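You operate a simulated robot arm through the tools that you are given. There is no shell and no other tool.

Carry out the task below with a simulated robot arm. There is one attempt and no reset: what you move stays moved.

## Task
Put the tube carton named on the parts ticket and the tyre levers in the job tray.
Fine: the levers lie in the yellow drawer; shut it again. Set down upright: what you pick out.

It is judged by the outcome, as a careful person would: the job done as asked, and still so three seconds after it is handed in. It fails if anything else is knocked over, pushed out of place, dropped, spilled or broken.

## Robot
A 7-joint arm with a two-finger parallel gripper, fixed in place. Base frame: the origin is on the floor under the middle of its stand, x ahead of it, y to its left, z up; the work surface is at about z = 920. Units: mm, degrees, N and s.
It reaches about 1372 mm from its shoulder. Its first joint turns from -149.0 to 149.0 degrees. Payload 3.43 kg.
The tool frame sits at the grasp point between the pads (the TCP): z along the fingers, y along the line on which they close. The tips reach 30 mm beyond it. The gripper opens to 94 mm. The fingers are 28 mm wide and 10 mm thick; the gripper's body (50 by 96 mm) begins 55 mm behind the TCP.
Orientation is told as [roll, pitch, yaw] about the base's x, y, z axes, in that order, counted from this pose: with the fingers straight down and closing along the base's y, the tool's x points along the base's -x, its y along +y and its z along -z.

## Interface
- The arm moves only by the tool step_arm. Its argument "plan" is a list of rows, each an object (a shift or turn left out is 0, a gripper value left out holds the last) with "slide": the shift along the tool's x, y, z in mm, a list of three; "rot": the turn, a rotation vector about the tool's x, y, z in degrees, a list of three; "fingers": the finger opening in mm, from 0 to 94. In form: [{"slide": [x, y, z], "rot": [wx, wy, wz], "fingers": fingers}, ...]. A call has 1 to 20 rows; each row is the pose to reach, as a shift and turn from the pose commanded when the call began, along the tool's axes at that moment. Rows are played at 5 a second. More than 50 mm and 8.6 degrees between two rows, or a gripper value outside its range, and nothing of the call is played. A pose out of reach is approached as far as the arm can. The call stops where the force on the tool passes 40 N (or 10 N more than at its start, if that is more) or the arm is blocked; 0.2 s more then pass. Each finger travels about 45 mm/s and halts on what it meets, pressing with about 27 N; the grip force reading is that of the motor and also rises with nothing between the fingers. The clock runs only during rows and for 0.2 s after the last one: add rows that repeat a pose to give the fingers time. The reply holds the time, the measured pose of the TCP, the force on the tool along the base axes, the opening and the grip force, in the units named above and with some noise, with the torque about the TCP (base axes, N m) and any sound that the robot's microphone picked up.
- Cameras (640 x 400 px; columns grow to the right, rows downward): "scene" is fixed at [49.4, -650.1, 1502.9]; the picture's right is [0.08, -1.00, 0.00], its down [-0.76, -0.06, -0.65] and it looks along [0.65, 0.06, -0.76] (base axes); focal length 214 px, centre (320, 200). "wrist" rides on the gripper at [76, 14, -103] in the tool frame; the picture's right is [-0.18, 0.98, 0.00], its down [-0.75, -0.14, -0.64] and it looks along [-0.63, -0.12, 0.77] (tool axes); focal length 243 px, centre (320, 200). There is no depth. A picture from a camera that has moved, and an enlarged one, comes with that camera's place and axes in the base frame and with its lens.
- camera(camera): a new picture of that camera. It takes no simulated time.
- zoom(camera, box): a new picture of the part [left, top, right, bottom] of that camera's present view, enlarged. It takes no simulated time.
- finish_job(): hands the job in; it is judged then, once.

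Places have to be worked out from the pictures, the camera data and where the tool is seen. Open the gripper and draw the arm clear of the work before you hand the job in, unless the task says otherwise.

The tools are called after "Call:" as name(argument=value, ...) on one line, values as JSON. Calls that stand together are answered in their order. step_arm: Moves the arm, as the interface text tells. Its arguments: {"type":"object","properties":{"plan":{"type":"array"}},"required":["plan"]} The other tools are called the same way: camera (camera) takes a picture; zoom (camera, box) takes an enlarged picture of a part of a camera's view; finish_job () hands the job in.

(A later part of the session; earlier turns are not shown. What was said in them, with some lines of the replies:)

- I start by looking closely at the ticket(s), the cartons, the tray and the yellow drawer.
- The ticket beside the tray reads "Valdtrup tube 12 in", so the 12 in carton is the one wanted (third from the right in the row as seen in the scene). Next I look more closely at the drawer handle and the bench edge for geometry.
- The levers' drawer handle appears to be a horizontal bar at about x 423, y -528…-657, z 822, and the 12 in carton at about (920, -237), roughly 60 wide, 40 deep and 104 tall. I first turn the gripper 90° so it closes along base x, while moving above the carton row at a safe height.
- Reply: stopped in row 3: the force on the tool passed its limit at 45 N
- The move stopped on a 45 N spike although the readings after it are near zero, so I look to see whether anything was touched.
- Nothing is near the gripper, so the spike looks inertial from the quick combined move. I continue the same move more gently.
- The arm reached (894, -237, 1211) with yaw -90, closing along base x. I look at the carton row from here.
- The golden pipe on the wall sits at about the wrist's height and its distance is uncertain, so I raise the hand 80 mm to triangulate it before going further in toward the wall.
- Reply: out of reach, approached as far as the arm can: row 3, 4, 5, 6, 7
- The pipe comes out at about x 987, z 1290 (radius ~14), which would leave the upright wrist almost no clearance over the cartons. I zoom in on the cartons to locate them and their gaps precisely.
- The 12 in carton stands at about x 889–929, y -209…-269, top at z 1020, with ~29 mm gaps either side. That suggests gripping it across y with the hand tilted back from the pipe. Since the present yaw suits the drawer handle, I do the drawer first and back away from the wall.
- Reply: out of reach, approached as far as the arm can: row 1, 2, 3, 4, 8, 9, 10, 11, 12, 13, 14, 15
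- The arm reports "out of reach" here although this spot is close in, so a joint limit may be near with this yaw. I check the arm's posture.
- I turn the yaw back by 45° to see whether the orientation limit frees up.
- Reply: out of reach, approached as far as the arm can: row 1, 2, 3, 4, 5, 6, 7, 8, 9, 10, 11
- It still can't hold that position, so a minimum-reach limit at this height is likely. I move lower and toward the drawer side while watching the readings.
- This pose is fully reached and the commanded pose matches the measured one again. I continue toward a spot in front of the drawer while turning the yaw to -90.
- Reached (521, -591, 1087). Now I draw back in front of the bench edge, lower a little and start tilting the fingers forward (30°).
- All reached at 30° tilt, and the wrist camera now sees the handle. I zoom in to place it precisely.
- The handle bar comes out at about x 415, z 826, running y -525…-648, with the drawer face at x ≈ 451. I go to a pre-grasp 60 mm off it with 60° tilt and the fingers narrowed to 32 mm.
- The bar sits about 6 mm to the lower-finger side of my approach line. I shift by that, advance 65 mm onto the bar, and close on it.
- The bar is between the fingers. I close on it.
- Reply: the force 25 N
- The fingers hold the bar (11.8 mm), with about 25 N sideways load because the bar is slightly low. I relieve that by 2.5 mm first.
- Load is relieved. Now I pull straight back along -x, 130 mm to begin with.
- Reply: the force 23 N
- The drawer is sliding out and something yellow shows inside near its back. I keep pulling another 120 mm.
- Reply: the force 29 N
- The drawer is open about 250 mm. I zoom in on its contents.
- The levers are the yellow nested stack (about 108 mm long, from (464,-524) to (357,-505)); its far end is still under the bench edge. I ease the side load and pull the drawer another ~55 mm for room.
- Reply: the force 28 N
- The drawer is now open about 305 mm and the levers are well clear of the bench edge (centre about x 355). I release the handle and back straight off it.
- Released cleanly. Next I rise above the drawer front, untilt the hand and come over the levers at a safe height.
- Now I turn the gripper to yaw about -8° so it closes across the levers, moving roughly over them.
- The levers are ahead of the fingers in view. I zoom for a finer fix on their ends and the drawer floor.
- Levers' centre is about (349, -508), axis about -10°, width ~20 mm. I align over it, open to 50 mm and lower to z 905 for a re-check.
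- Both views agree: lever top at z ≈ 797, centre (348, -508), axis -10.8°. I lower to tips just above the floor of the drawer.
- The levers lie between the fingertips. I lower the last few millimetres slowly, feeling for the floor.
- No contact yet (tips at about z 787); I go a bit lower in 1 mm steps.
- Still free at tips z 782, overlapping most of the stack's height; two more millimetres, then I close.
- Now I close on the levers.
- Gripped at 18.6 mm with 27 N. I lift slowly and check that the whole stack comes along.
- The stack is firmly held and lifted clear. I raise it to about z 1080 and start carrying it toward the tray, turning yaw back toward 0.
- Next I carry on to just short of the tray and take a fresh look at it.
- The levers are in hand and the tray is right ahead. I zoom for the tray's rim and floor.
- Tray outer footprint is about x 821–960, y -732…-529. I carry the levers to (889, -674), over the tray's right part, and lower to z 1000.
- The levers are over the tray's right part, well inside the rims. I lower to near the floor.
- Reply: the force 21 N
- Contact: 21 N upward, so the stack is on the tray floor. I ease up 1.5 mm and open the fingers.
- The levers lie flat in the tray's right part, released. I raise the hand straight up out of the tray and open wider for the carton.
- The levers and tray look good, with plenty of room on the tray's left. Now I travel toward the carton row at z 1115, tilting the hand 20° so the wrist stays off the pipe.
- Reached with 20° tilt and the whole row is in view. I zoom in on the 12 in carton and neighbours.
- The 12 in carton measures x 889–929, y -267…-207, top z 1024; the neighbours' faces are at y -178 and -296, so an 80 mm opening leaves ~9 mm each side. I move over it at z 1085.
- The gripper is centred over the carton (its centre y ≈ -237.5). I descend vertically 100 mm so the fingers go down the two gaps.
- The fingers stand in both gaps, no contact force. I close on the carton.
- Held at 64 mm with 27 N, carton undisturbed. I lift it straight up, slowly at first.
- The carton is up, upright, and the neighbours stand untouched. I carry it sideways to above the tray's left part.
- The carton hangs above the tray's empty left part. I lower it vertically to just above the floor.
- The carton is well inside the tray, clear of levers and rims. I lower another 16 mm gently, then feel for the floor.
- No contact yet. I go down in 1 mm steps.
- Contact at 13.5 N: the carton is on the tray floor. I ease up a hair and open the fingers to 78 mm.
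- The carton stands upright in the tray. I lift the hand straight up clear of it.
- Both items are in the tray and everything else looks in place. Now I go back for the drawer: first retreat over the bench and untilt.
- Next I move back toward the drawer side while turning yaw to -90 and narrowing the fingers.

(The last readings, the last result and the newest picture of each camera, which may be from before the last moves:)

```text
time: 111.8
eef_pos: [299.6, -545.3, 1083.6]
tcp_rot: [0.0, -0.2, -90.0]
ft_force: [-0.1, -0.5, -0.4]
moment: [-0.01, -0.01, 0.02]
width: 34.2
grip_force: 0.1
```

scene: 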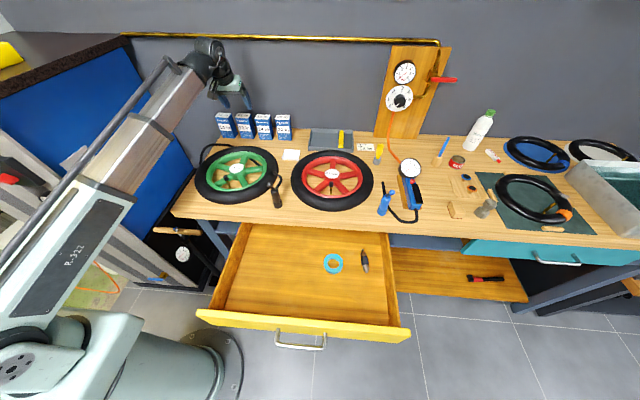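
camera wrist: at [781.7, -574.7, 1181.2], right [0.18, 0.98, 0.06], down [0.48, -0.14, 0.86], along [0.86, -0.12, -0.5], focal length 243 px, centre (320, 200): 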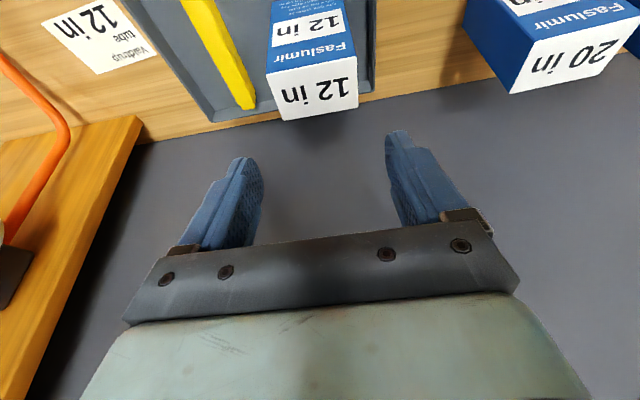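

Now the reverse of my earlier exit: back over the drawer front and down to the handle pre-grasp, tilting to 60°.

Call:
step_arm(plan=[{"slide": [-1, -4, 1], "rot": [-0.5, 0, 0]}, {"slide": [-3, -16, 5], "rot": [-2, 0, 0]}, {"slide": [-7, -34, 11], "rot": [-5, 0, 0]}, {"slide": [-11, -54, 18], "rot": [-8.5, 0, 0]}, {"slide": [-15, -74, 25], "rot": [-12, 0, 0]}, {"slide": [-19, -94, 32], "rot": [-15.5, 0, 0]}, {"slide": [-23, -114, 39], "rot": [-19, 0, 0]}, {"slide": [-27, -134, 46], "rot": [-22.5, 0, 0]}, {"slide": [-31, -154, 53], "rot": [-26, 0, 0]}, {"slide": [-35, -174, 60], "rot": [-30, 0, 0]}, {"slide": [-39, -194, 68], "rot": [-34, 0, 0]}, {"slide": [-42, -212, 78], "rot": [-37, 0, 0]}, {"slide": [-43, -224, 92], "rot": [-40, 0, 0]}, {"slide": [-43.5, -229, 110], "rot": [-43, 0, 0]}, {"slide": [-43.5, -233, 130], "rot": [-46, 0, 0]}, {"slide": [-43.5, -237, 151], "rot": [-49, 0, 0]}, {"slide": [-43.5, -241, 172], "rot": [-52, 0, 0]}, {"slide": [-43.5, -245, 193], "rot": [-55, 0, 0]}, {"slide": [-43.5, -249, 212], "rot": [-58, 0, 0]}, {"slide": [-43.5, -251, 224], "rot": [-60, 0, 0]}])

Call:
camera(camera="wrist")

Call:
camera(camera="scene")

```text
time: 116.0
eef_pos: [48.8, -591.0, 861.8]
tcp_rot: [60.1, -0.1, -90.0]
ft_force: [-0.1, -0.2, 0.2]
moment: [-0.01, 0.0, -0.02]
width: 33.9
grip_force: 0.1
```

```text
taken
camera wrist: at [-34.8, -515.1, 925.7], right [0.49, -0.18, 0.85], down [-0.63, -0.75, 0.2], along [0.6, -0.63, -0.48], focal length 243 px, centre (320, 200)
```

wrist: 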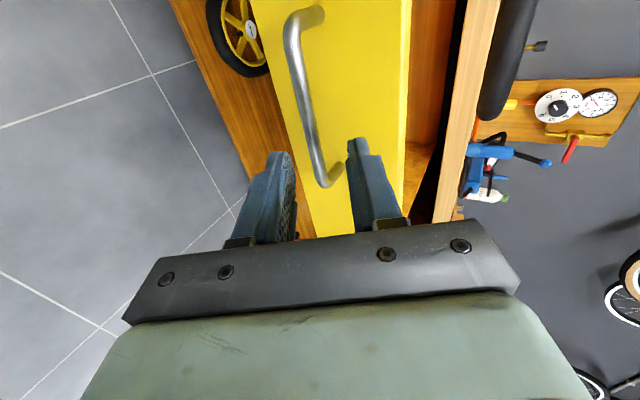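

```text
taken
```

scene: 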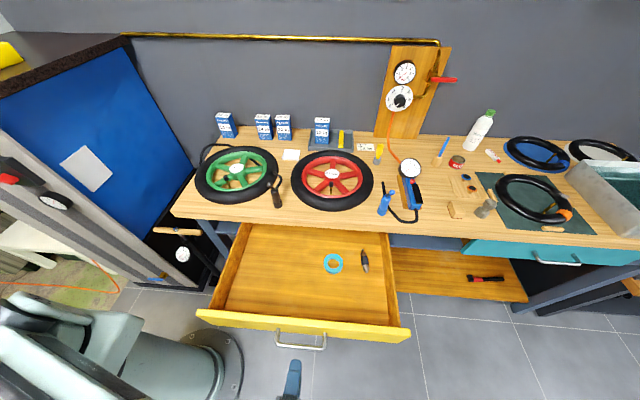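

The handle is in the same relation as before. I shift 9 mm toward the lower finger, advance 64 mm and then close.

Call:
step_arm(plan=[{"slide": [1, -4, 2]}, {"slide": [2, -8, 8]}, {"slide": [2, -9, 18]}, {"slide": [2, -9, 29]}, {"slide": [2, -9, 40]}, {"slide": [2, -9, 50]}, {"slide": [2, -9, 58]}, {"slide": [2, -9, 63]}, {"slide": [2, -9, 64]}, {"slide": [2, -9, 64]}])

Call:
camera(camera="wrist")

```text
time: 118.2
eef_pos: [100.0, -587.9, 820.6]
tcp_rot: [60.0, -0.2, -90.0]
ft_force: [0.7, 0.0, -0.9]
moment: [0.03, -0.01, 0.0]
width: 33.9
grip_force: 0.1
```

```text
taken
camera wrist: at [16.2, -512.1, 884.7], right [0.49, -0.18, 0.85], down [-0.63, -0.75, 0.2], along [0.6, -0.63, -0.48], focal length 243 px, centre (320, 200)
```

wrist: 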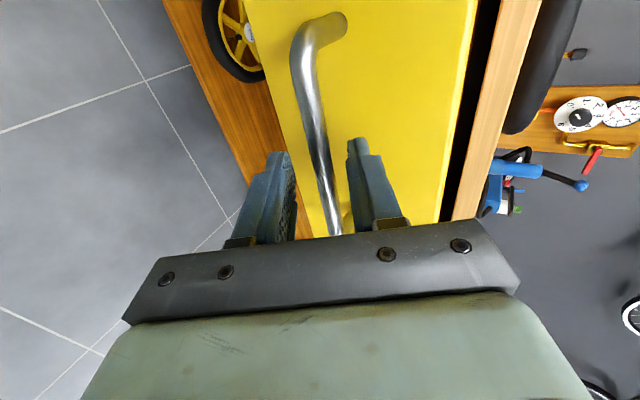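

The bar is centred between the fingers. I close on it.

Call:
step_arm(plan=[{"fingers": 20}, {"fingers": 8}, {"fingers": 4}, {"fingers": 4}, {"fingers": 4}])

```text
time: 119.3
eef_pos: [98.5, -587.9, 822.0]
tcp_rot: [60.1, -0.4, -90.0]
ft_force: [0.5, -0.3, 18.8]
moment: [-0.08, -0.3, 0.19]
width: 11.7
grip_force: 37.7
```

The bar is held again, with ~19 N vertical load that I ease by 1.5 mm. Then I push the drawer in along +x at a gentle speed.

Call:
step_arm(plan=[{"slide": [0, 1.3, -0.75]}, {"slide": [0, 1.8, 0.1]}, {"slide": [0, 3.3, 2.7]}, {"slide": [0, 5.8, 7]}, {"slide": [0, 9.3, 13.1]}, {"slide": [0, 13.8, 20.9]}, {"slide": [0, 18.8, 29.6]}, {"slide": [0, 23.8, 38.2]}, {"slide": [0, 28.8, 46.9]}, {"slide": [0, 33.8, 55.5]}, {"slide": [0, 38.8, 64.2]}, {"slide": [0, 43.8, 72.9]}, {"slide": [0, 48.8, 81.5]}, {"slide": [0, 53.8, 90.2]}, {"slide": [0, 58.8, 98.8]}, {"slide": [0, 63.8, 107.5]}, {"slide": [0, 68, 114.8]}, {"slide": [0, 71, 120]}, {"slide": [0, 72.3, 122.2]}, {"slide": [0, 72.3, 122.2]}])

Call:
camera(camera="scene")

```text
time: 123.5
eef_pos: [241.8, -588.5, 820.7]
tcp_rot: [59.9, -0.2, -90.1]
ft_force: [-0.9, 8.7, -16.7]
moment: [-0.55, 0.29, -0.47]
width: 11.7
grip_force: 44.8
```

```text
taken
```

scene: 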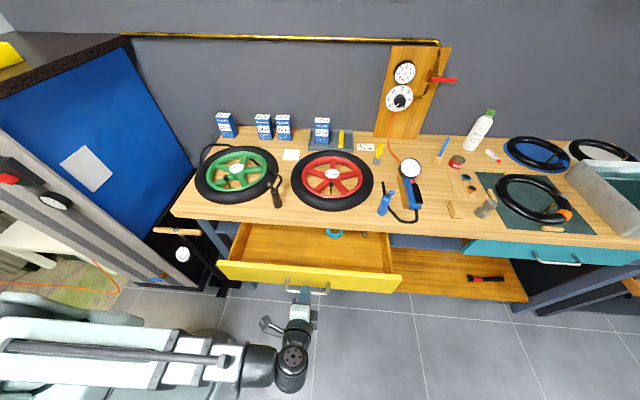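

The drawer is about half shut. I continue pushing, easing the small vertical load.

Call:
step_arm(plan=[{"slide": [0, -0.8, 1.6]}, {"slide": [0, 0.2, 3.3]}, {"slide": [0, 2.2, 6.8]}, {"slide": [0, 5.7, 12.9]}, {"slide": [0, 10.2, 20.7]}, {"slide": [0, 15.2, 29.3]}, {"slide": [0, 20.2, 38]}, {"slide": [0, 25.2, 46.7]}, {"slide": [0, 30.2, 55.3]}, {"slide": [0, 35.2, 64]}, {"slide": [0, 40.2, 72.6]}, {"slide": [0, 45.2, 81.3]}, {"slide": [0, 50.2, 90]}, {"slide": [0, 55.2, 98.6]}, {"slide": [0, 60.2, 107.3]}, {"slide": [0, 65.2, 115.9]}, {"slide": [0, 69.2, 122.9]}, {"slide": [0, 71.2, 126.3]}, {"slide": [0, 71.2, 126.3]}])

Call:
zoom(camera="scene", box=[200, 190, 420, 325])

```text
time: 127.5
eef_pos: [385.2, -587.4, 821.0]
tcp_rot: [60.1, -0.1, -90.0]
ft_force: [0.6, 10.9, 20.3]
moment: [-0.21, -0.37, 0.07]
width: 11.8
grip_force: 45.1
```

```text
2.91 times, centred on (310, 258) of scene
camera zoom: at [49.4, -650.1, 1502.9], right [0.08, -1.0, 0.0], down [-0.76, -0.06, -0.65], along [0.65, 0.06, -0.76], focal length 624 px, centre (349, 33)
```

zoom: 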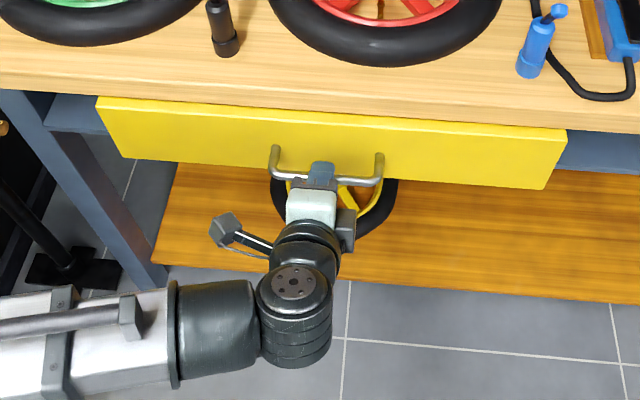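

About 20 mm remains. I push the last part slowly, watching for the stop.

Call:
step_arm(plan=[{"slide": [0, 1.5, -0.4]}, {"slide": [0, 2.5, 0.8]}, {"slide": [0, 4, 3.4]}, {"slide": [0, 5.5, 6]}, {"slide": [0, 7, 8.6]}, {"slide": [0, 8.5, 11.2]}, {"slide": [0, 9.5, 13]}, {"slide": [0, 10.5, 14.7]}, {"slide": [0, 10.5, 14.7]}])

Call:
zoom(camera="scene", box=[220, 200, 420, 325])

```text
time: 129.6
eef_pos: [402.6, -588.7, 821.8]
tcp_rot: [59.9, -0.3, -90.0]
ft_force: [1.8, 11.0, -22.9]
moment: [0.32, 0.36, 1.1]
width: 11.7
grip_force: 44.7
```

```text
3.20 times, centred on (320, 262) of scene
camera zoom: at [49.4, -650.1, 1502.9], right [0.08, -1.0, 0.0], down [-0.76, -0.06, -0.65], along [0.65, 0.06, -0.76], focal length 686 px, centre (320, 0)
```

zoom: 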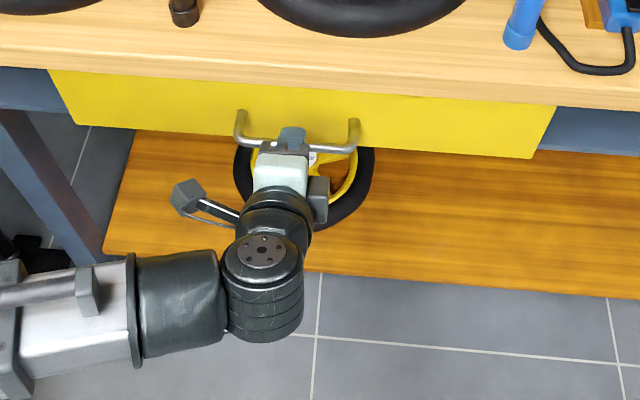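

Nearly flush; the outline differs from the start by a few pixels. I push in 1 mm steps until the stop is felt.

Call:
step_arm(plan=[{"slide": [0, -1, 1.7]}, {"slide": [0, -0.5, 2.6]}, {"slide": [0, 0, 3.5]}, {"slide": [0, 0.5, 4.4]}, {"slide": [0, 0.5, 4.4]}])

Call:
zoom(camera="scene", box=[220, 200, 420, 325])

```text
time: 130.8
eef_pos: [406.7, -588.3, 821.6]
tcp_rot: [60.0, -0.2, -90.1]
ft_force: [0.1, 12.6, -5.3]
moment: [-0.29, 0.12, -0.02]
width: 11.8
grip_force: 44.8
```

```text
3.20 times, centred on (320, 262) of scene
camera zoom: at [49.4, -650.1, 1502.9], right [0.08, -1.0, 0.0], down [-0.76, -0.06, -0.65], along [0.65, 0.06, -0.76], focal length 686 px, centre (320, 0)
```

zoom: 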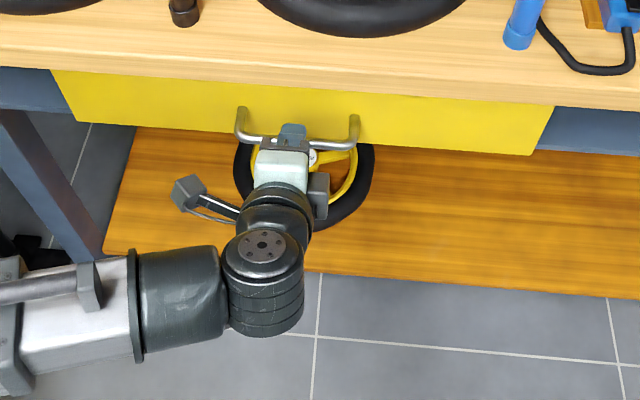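

This nearly matches the starting outline; x-force is still about zero, so I push up to 3 mm more to feel the end stop.

Call:
step_arm(plan=[{"slide": [0, 0.5, 0.87]}, {"slide": [0, 1, 1.73]}, {"slide": [0, 1.5, 2.6]}, {"slide": [0, 1.5, 2.6]}])

Call:
zoom(camera="scene", box=[270, 210, 350, 260])

Call:
zoom(camera="scene", box=[220, 200, 420, 325])

```text
time: 131.7
eef_pos: [408.9, -587.6, 821.2]
tcp_rot: [60.0, -0.3, -90.1]
ft_force: [-11.0, 0.2, 6.0]
moment: [0.03, -0.01, 0.56]
width: 12.0
grip_force: 44.5
stopped in row 4: the force on the tool passed its limit at 41 N (the readings are from after the stop); the commanded pose is now the measured one
```

```text
8.00 times, centred on (310, 235) of scene
camera zoom: at [49.4, -650.1, 1502.9], right [0.08, -1.0, 0.0], down [-0.76, -0.06, -0.65], along [0.65, 0.06, -0.76], focal length 1716 px, centre (400, -80)
```

zoom: 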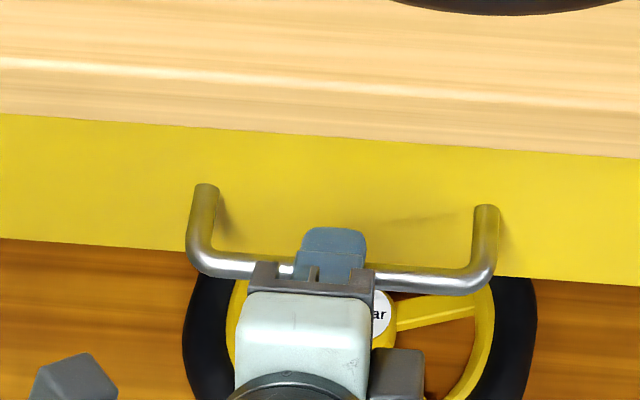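

```text
3.20 times, centred on (320, 262) of scene
camera zoom: at [49.4, -650.1, 1502.9], right [0.08, -1.0, 0.0], down [-0.76, -0.06, -0.65], along [0.65, 0.06, -0.76], focal length 686 px, centre (320, 0)
```

zoom: 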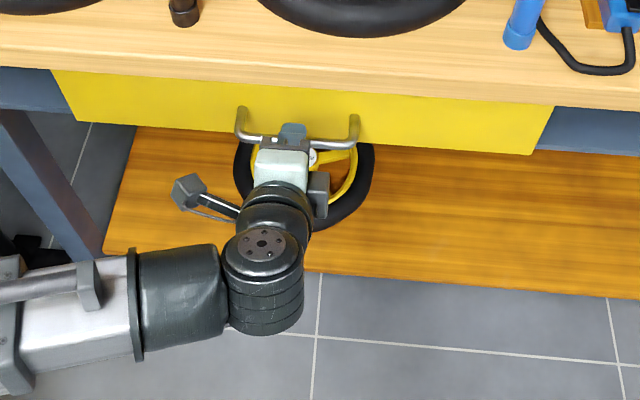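

The end stop was felt and the handle is exactly where it was at the start: the drawer is shut. I release the handle and back off straight along the fingers.

Call:
step_arm(plan=[{"fingers": 18}, {"fingers": 28}, {"fingers": 36}, {"slide": [0, 0, -3], "fingers": 36}, {"slide": [0, 0, -10]}, {"slide": [0, 0, -20]}, {"slide": [0, 0, -32]}, {"slide": [0, 0, -44]}, {"slide": [0, 0, -55]}, {"slide": [0, 0, -64]}, {"slide": [0, 0, -68]}])

Call:
camera(camera="wrist")

Call:
zoom(camera="scene", box=[220, 200, 420, 325])

```text
time: 134.1
eef_pos: [350.2, -588.2, 854.8]
tcp_rot: [59.8, -0.1, -90.0]
ft_force: [-0.2, -0.5, -0.1]
moment: [-0.02, -0.01, -0.01]
width: 36.1
grip_force: 0.1
```

```text
taken
camera wrist: at [268.3, -511.5, 919.1], right [0.49, -0.18, 0.85], down [-0.63, -0.75, 0.2], along [0.6, -0.63, -0.48], focal length 243 px, centre (320, 200)
```

wrist: 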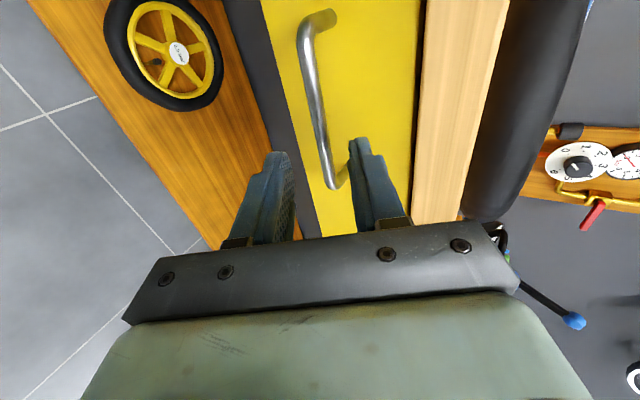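

```text
3.20 times, centred on (320, 262) of scene
camera zoom: at [49.4, -650.1, 1502.9], right [0.08, -1.0, 0.0], down [-0.76, -0.06, -0.65], along [0.65, 0.06, -0.76], focal length 686 px, centre (320, 0)
```

zoom: 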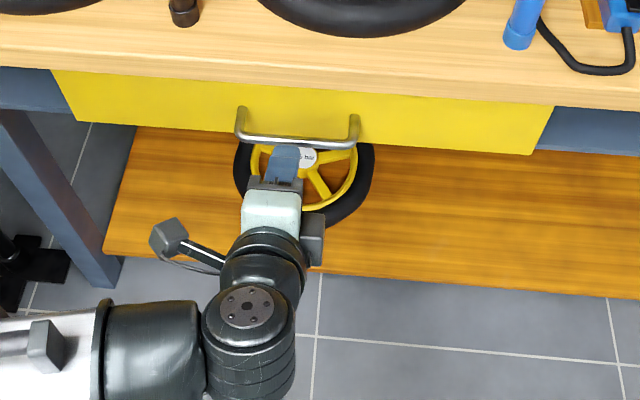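

The drawer is shut and the handle free. I raise the hand away from the bench front and open the gripper fully.

Call:
step_arm(plan=[{"slide": [0, 3, -3], "rot": [0.5, 0, 0]}, {"slide": [0, 12, -12], "rot": [2, 0, 0]}, {"slide": [0, 26, -24], "rot": [5, 0, 0]}, {"slide": [0, 42, -36], "rot": [8, 0, 0], "fingers": 50}, {"slide": [0, 58, -48], "rot": [12, 0, 0], "fingers": 65}, {"slide": [0, 74, -58], "rot": [16, 0, 0], "fingers": 80}, {"slide": [0, 90, -68], "rot": [20, 0, 0], "fingers": 94}, {"slide": [0, 106, -77], "rot": [24, 0, 0]}, {"slide": [0, 118, -82], "rot": [28, 0, 0]}, {"slide": [0, 125, -84], "rot": [30, 0, 0]}, {"slide": [0, 125, -84], "rot": [30, 0, 0]}])

Call:
camera(camera="scene")

Call:
zoom(camera="scene", box=[200, 90, 400, 215])

Call:
zoom(camera="scene", box=[290, 110, 370, 160])

```text
time: 136.5
eef_pos: [342.1, -587.5, 1004.3]
tcp_rot: [29.8, -0.1, -90.1]
ft_force: [-1.1, 0.5, 0.7]
moment: [0.02, -0.02, -0.01]
width: 93.9
grip_force: 0.0
```

```text
taken
```

scene: 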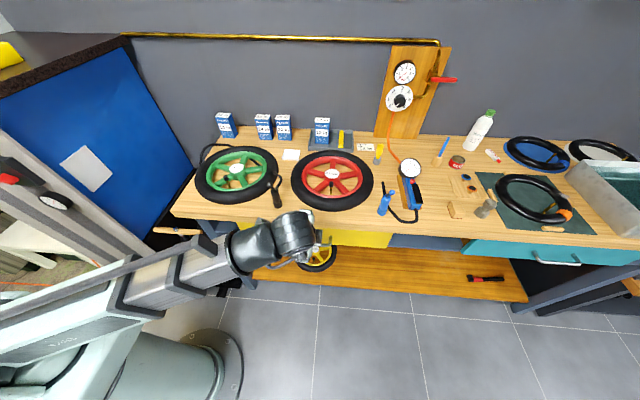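

```text
3.20 times, centred on (300, 152) of scene
camera zoom: at [49.4, -650.1, 1502.9], right [0.08, -1.0, 0.0], down [-0.76, -0.06, -0.65], along [0.65, 0.06, -0.76], focal length 686 px, centre (384, 352)
```

zoom: 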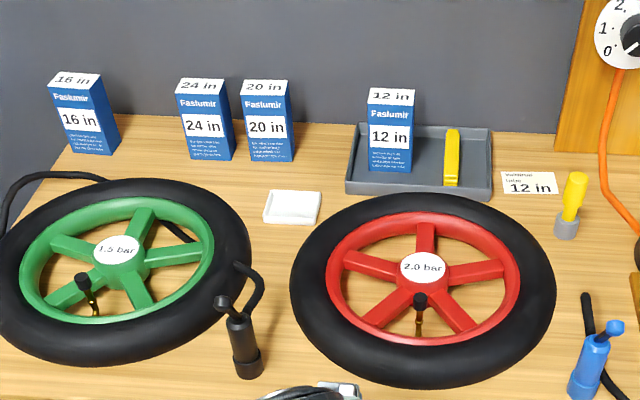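

```text
8.00 times, centred on (330, 135) of scene
camera zoom: at [49.4, -650.1, 1502.9], right [0.08, -1.0, 0.0], down [-0.76, -0.06, -0.65], along [0.65, 0.06, -0.76], focal length 1716 px, centre (240, 720)
```

zoom: 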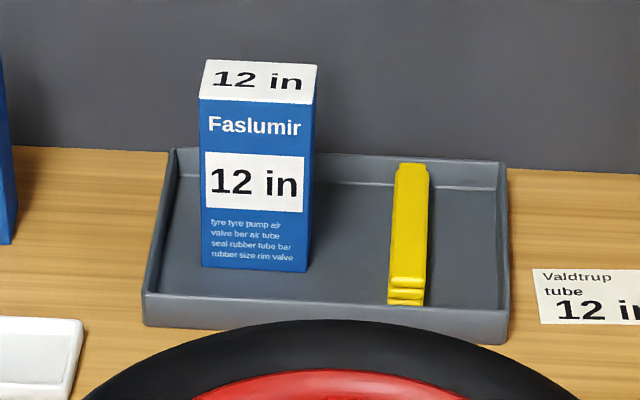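

The 12 in carton stands upright and the levers lie in the tray, and the bench is otherwise unchanged. One last look at the drawer from the wrist before handing in.

Call:
camera(camera="wrist")

```text
taken
camera wrist: at [302.2, -511.6, 1101.7], right [0.85, -0.18, 0.49], down [-0.44, -0.75, 0.49], along [0.28, -0.63, -0.72], focal length 243 px, centre (320, 200)
```

wrist: 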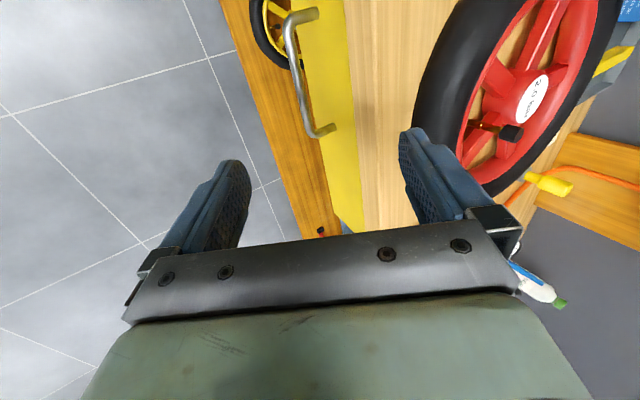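

The drawer front is flush under the bench, exactly as in the picture from before it was opened. The gripper is open and clear of the work, so I hand the job in.

Call:
finish_job()

```text
The job is handed in.
```

The job is done and handed in: the 12 in tube carton and the tyre levers are both in the job tray, and the yellow drawer is shut.

- **Carton:** The ticket reads "Valdtrup tube 12 in". All the cartons in the row are marked "Faslumir", so I matched it by size. It stands upright in the left part of the tray.
- **Levers:** The yellow stack of levers from the drawer lies flat in the right part of the tray.
- **Drawer:** I pushed it in until it met its end stop, and the handle is back where it was at the start. The teal ring and the small tool are still inside.

In the final pictures the other cartons and everything else on the bench look unmoved. The gripper is open and clear of the bench.
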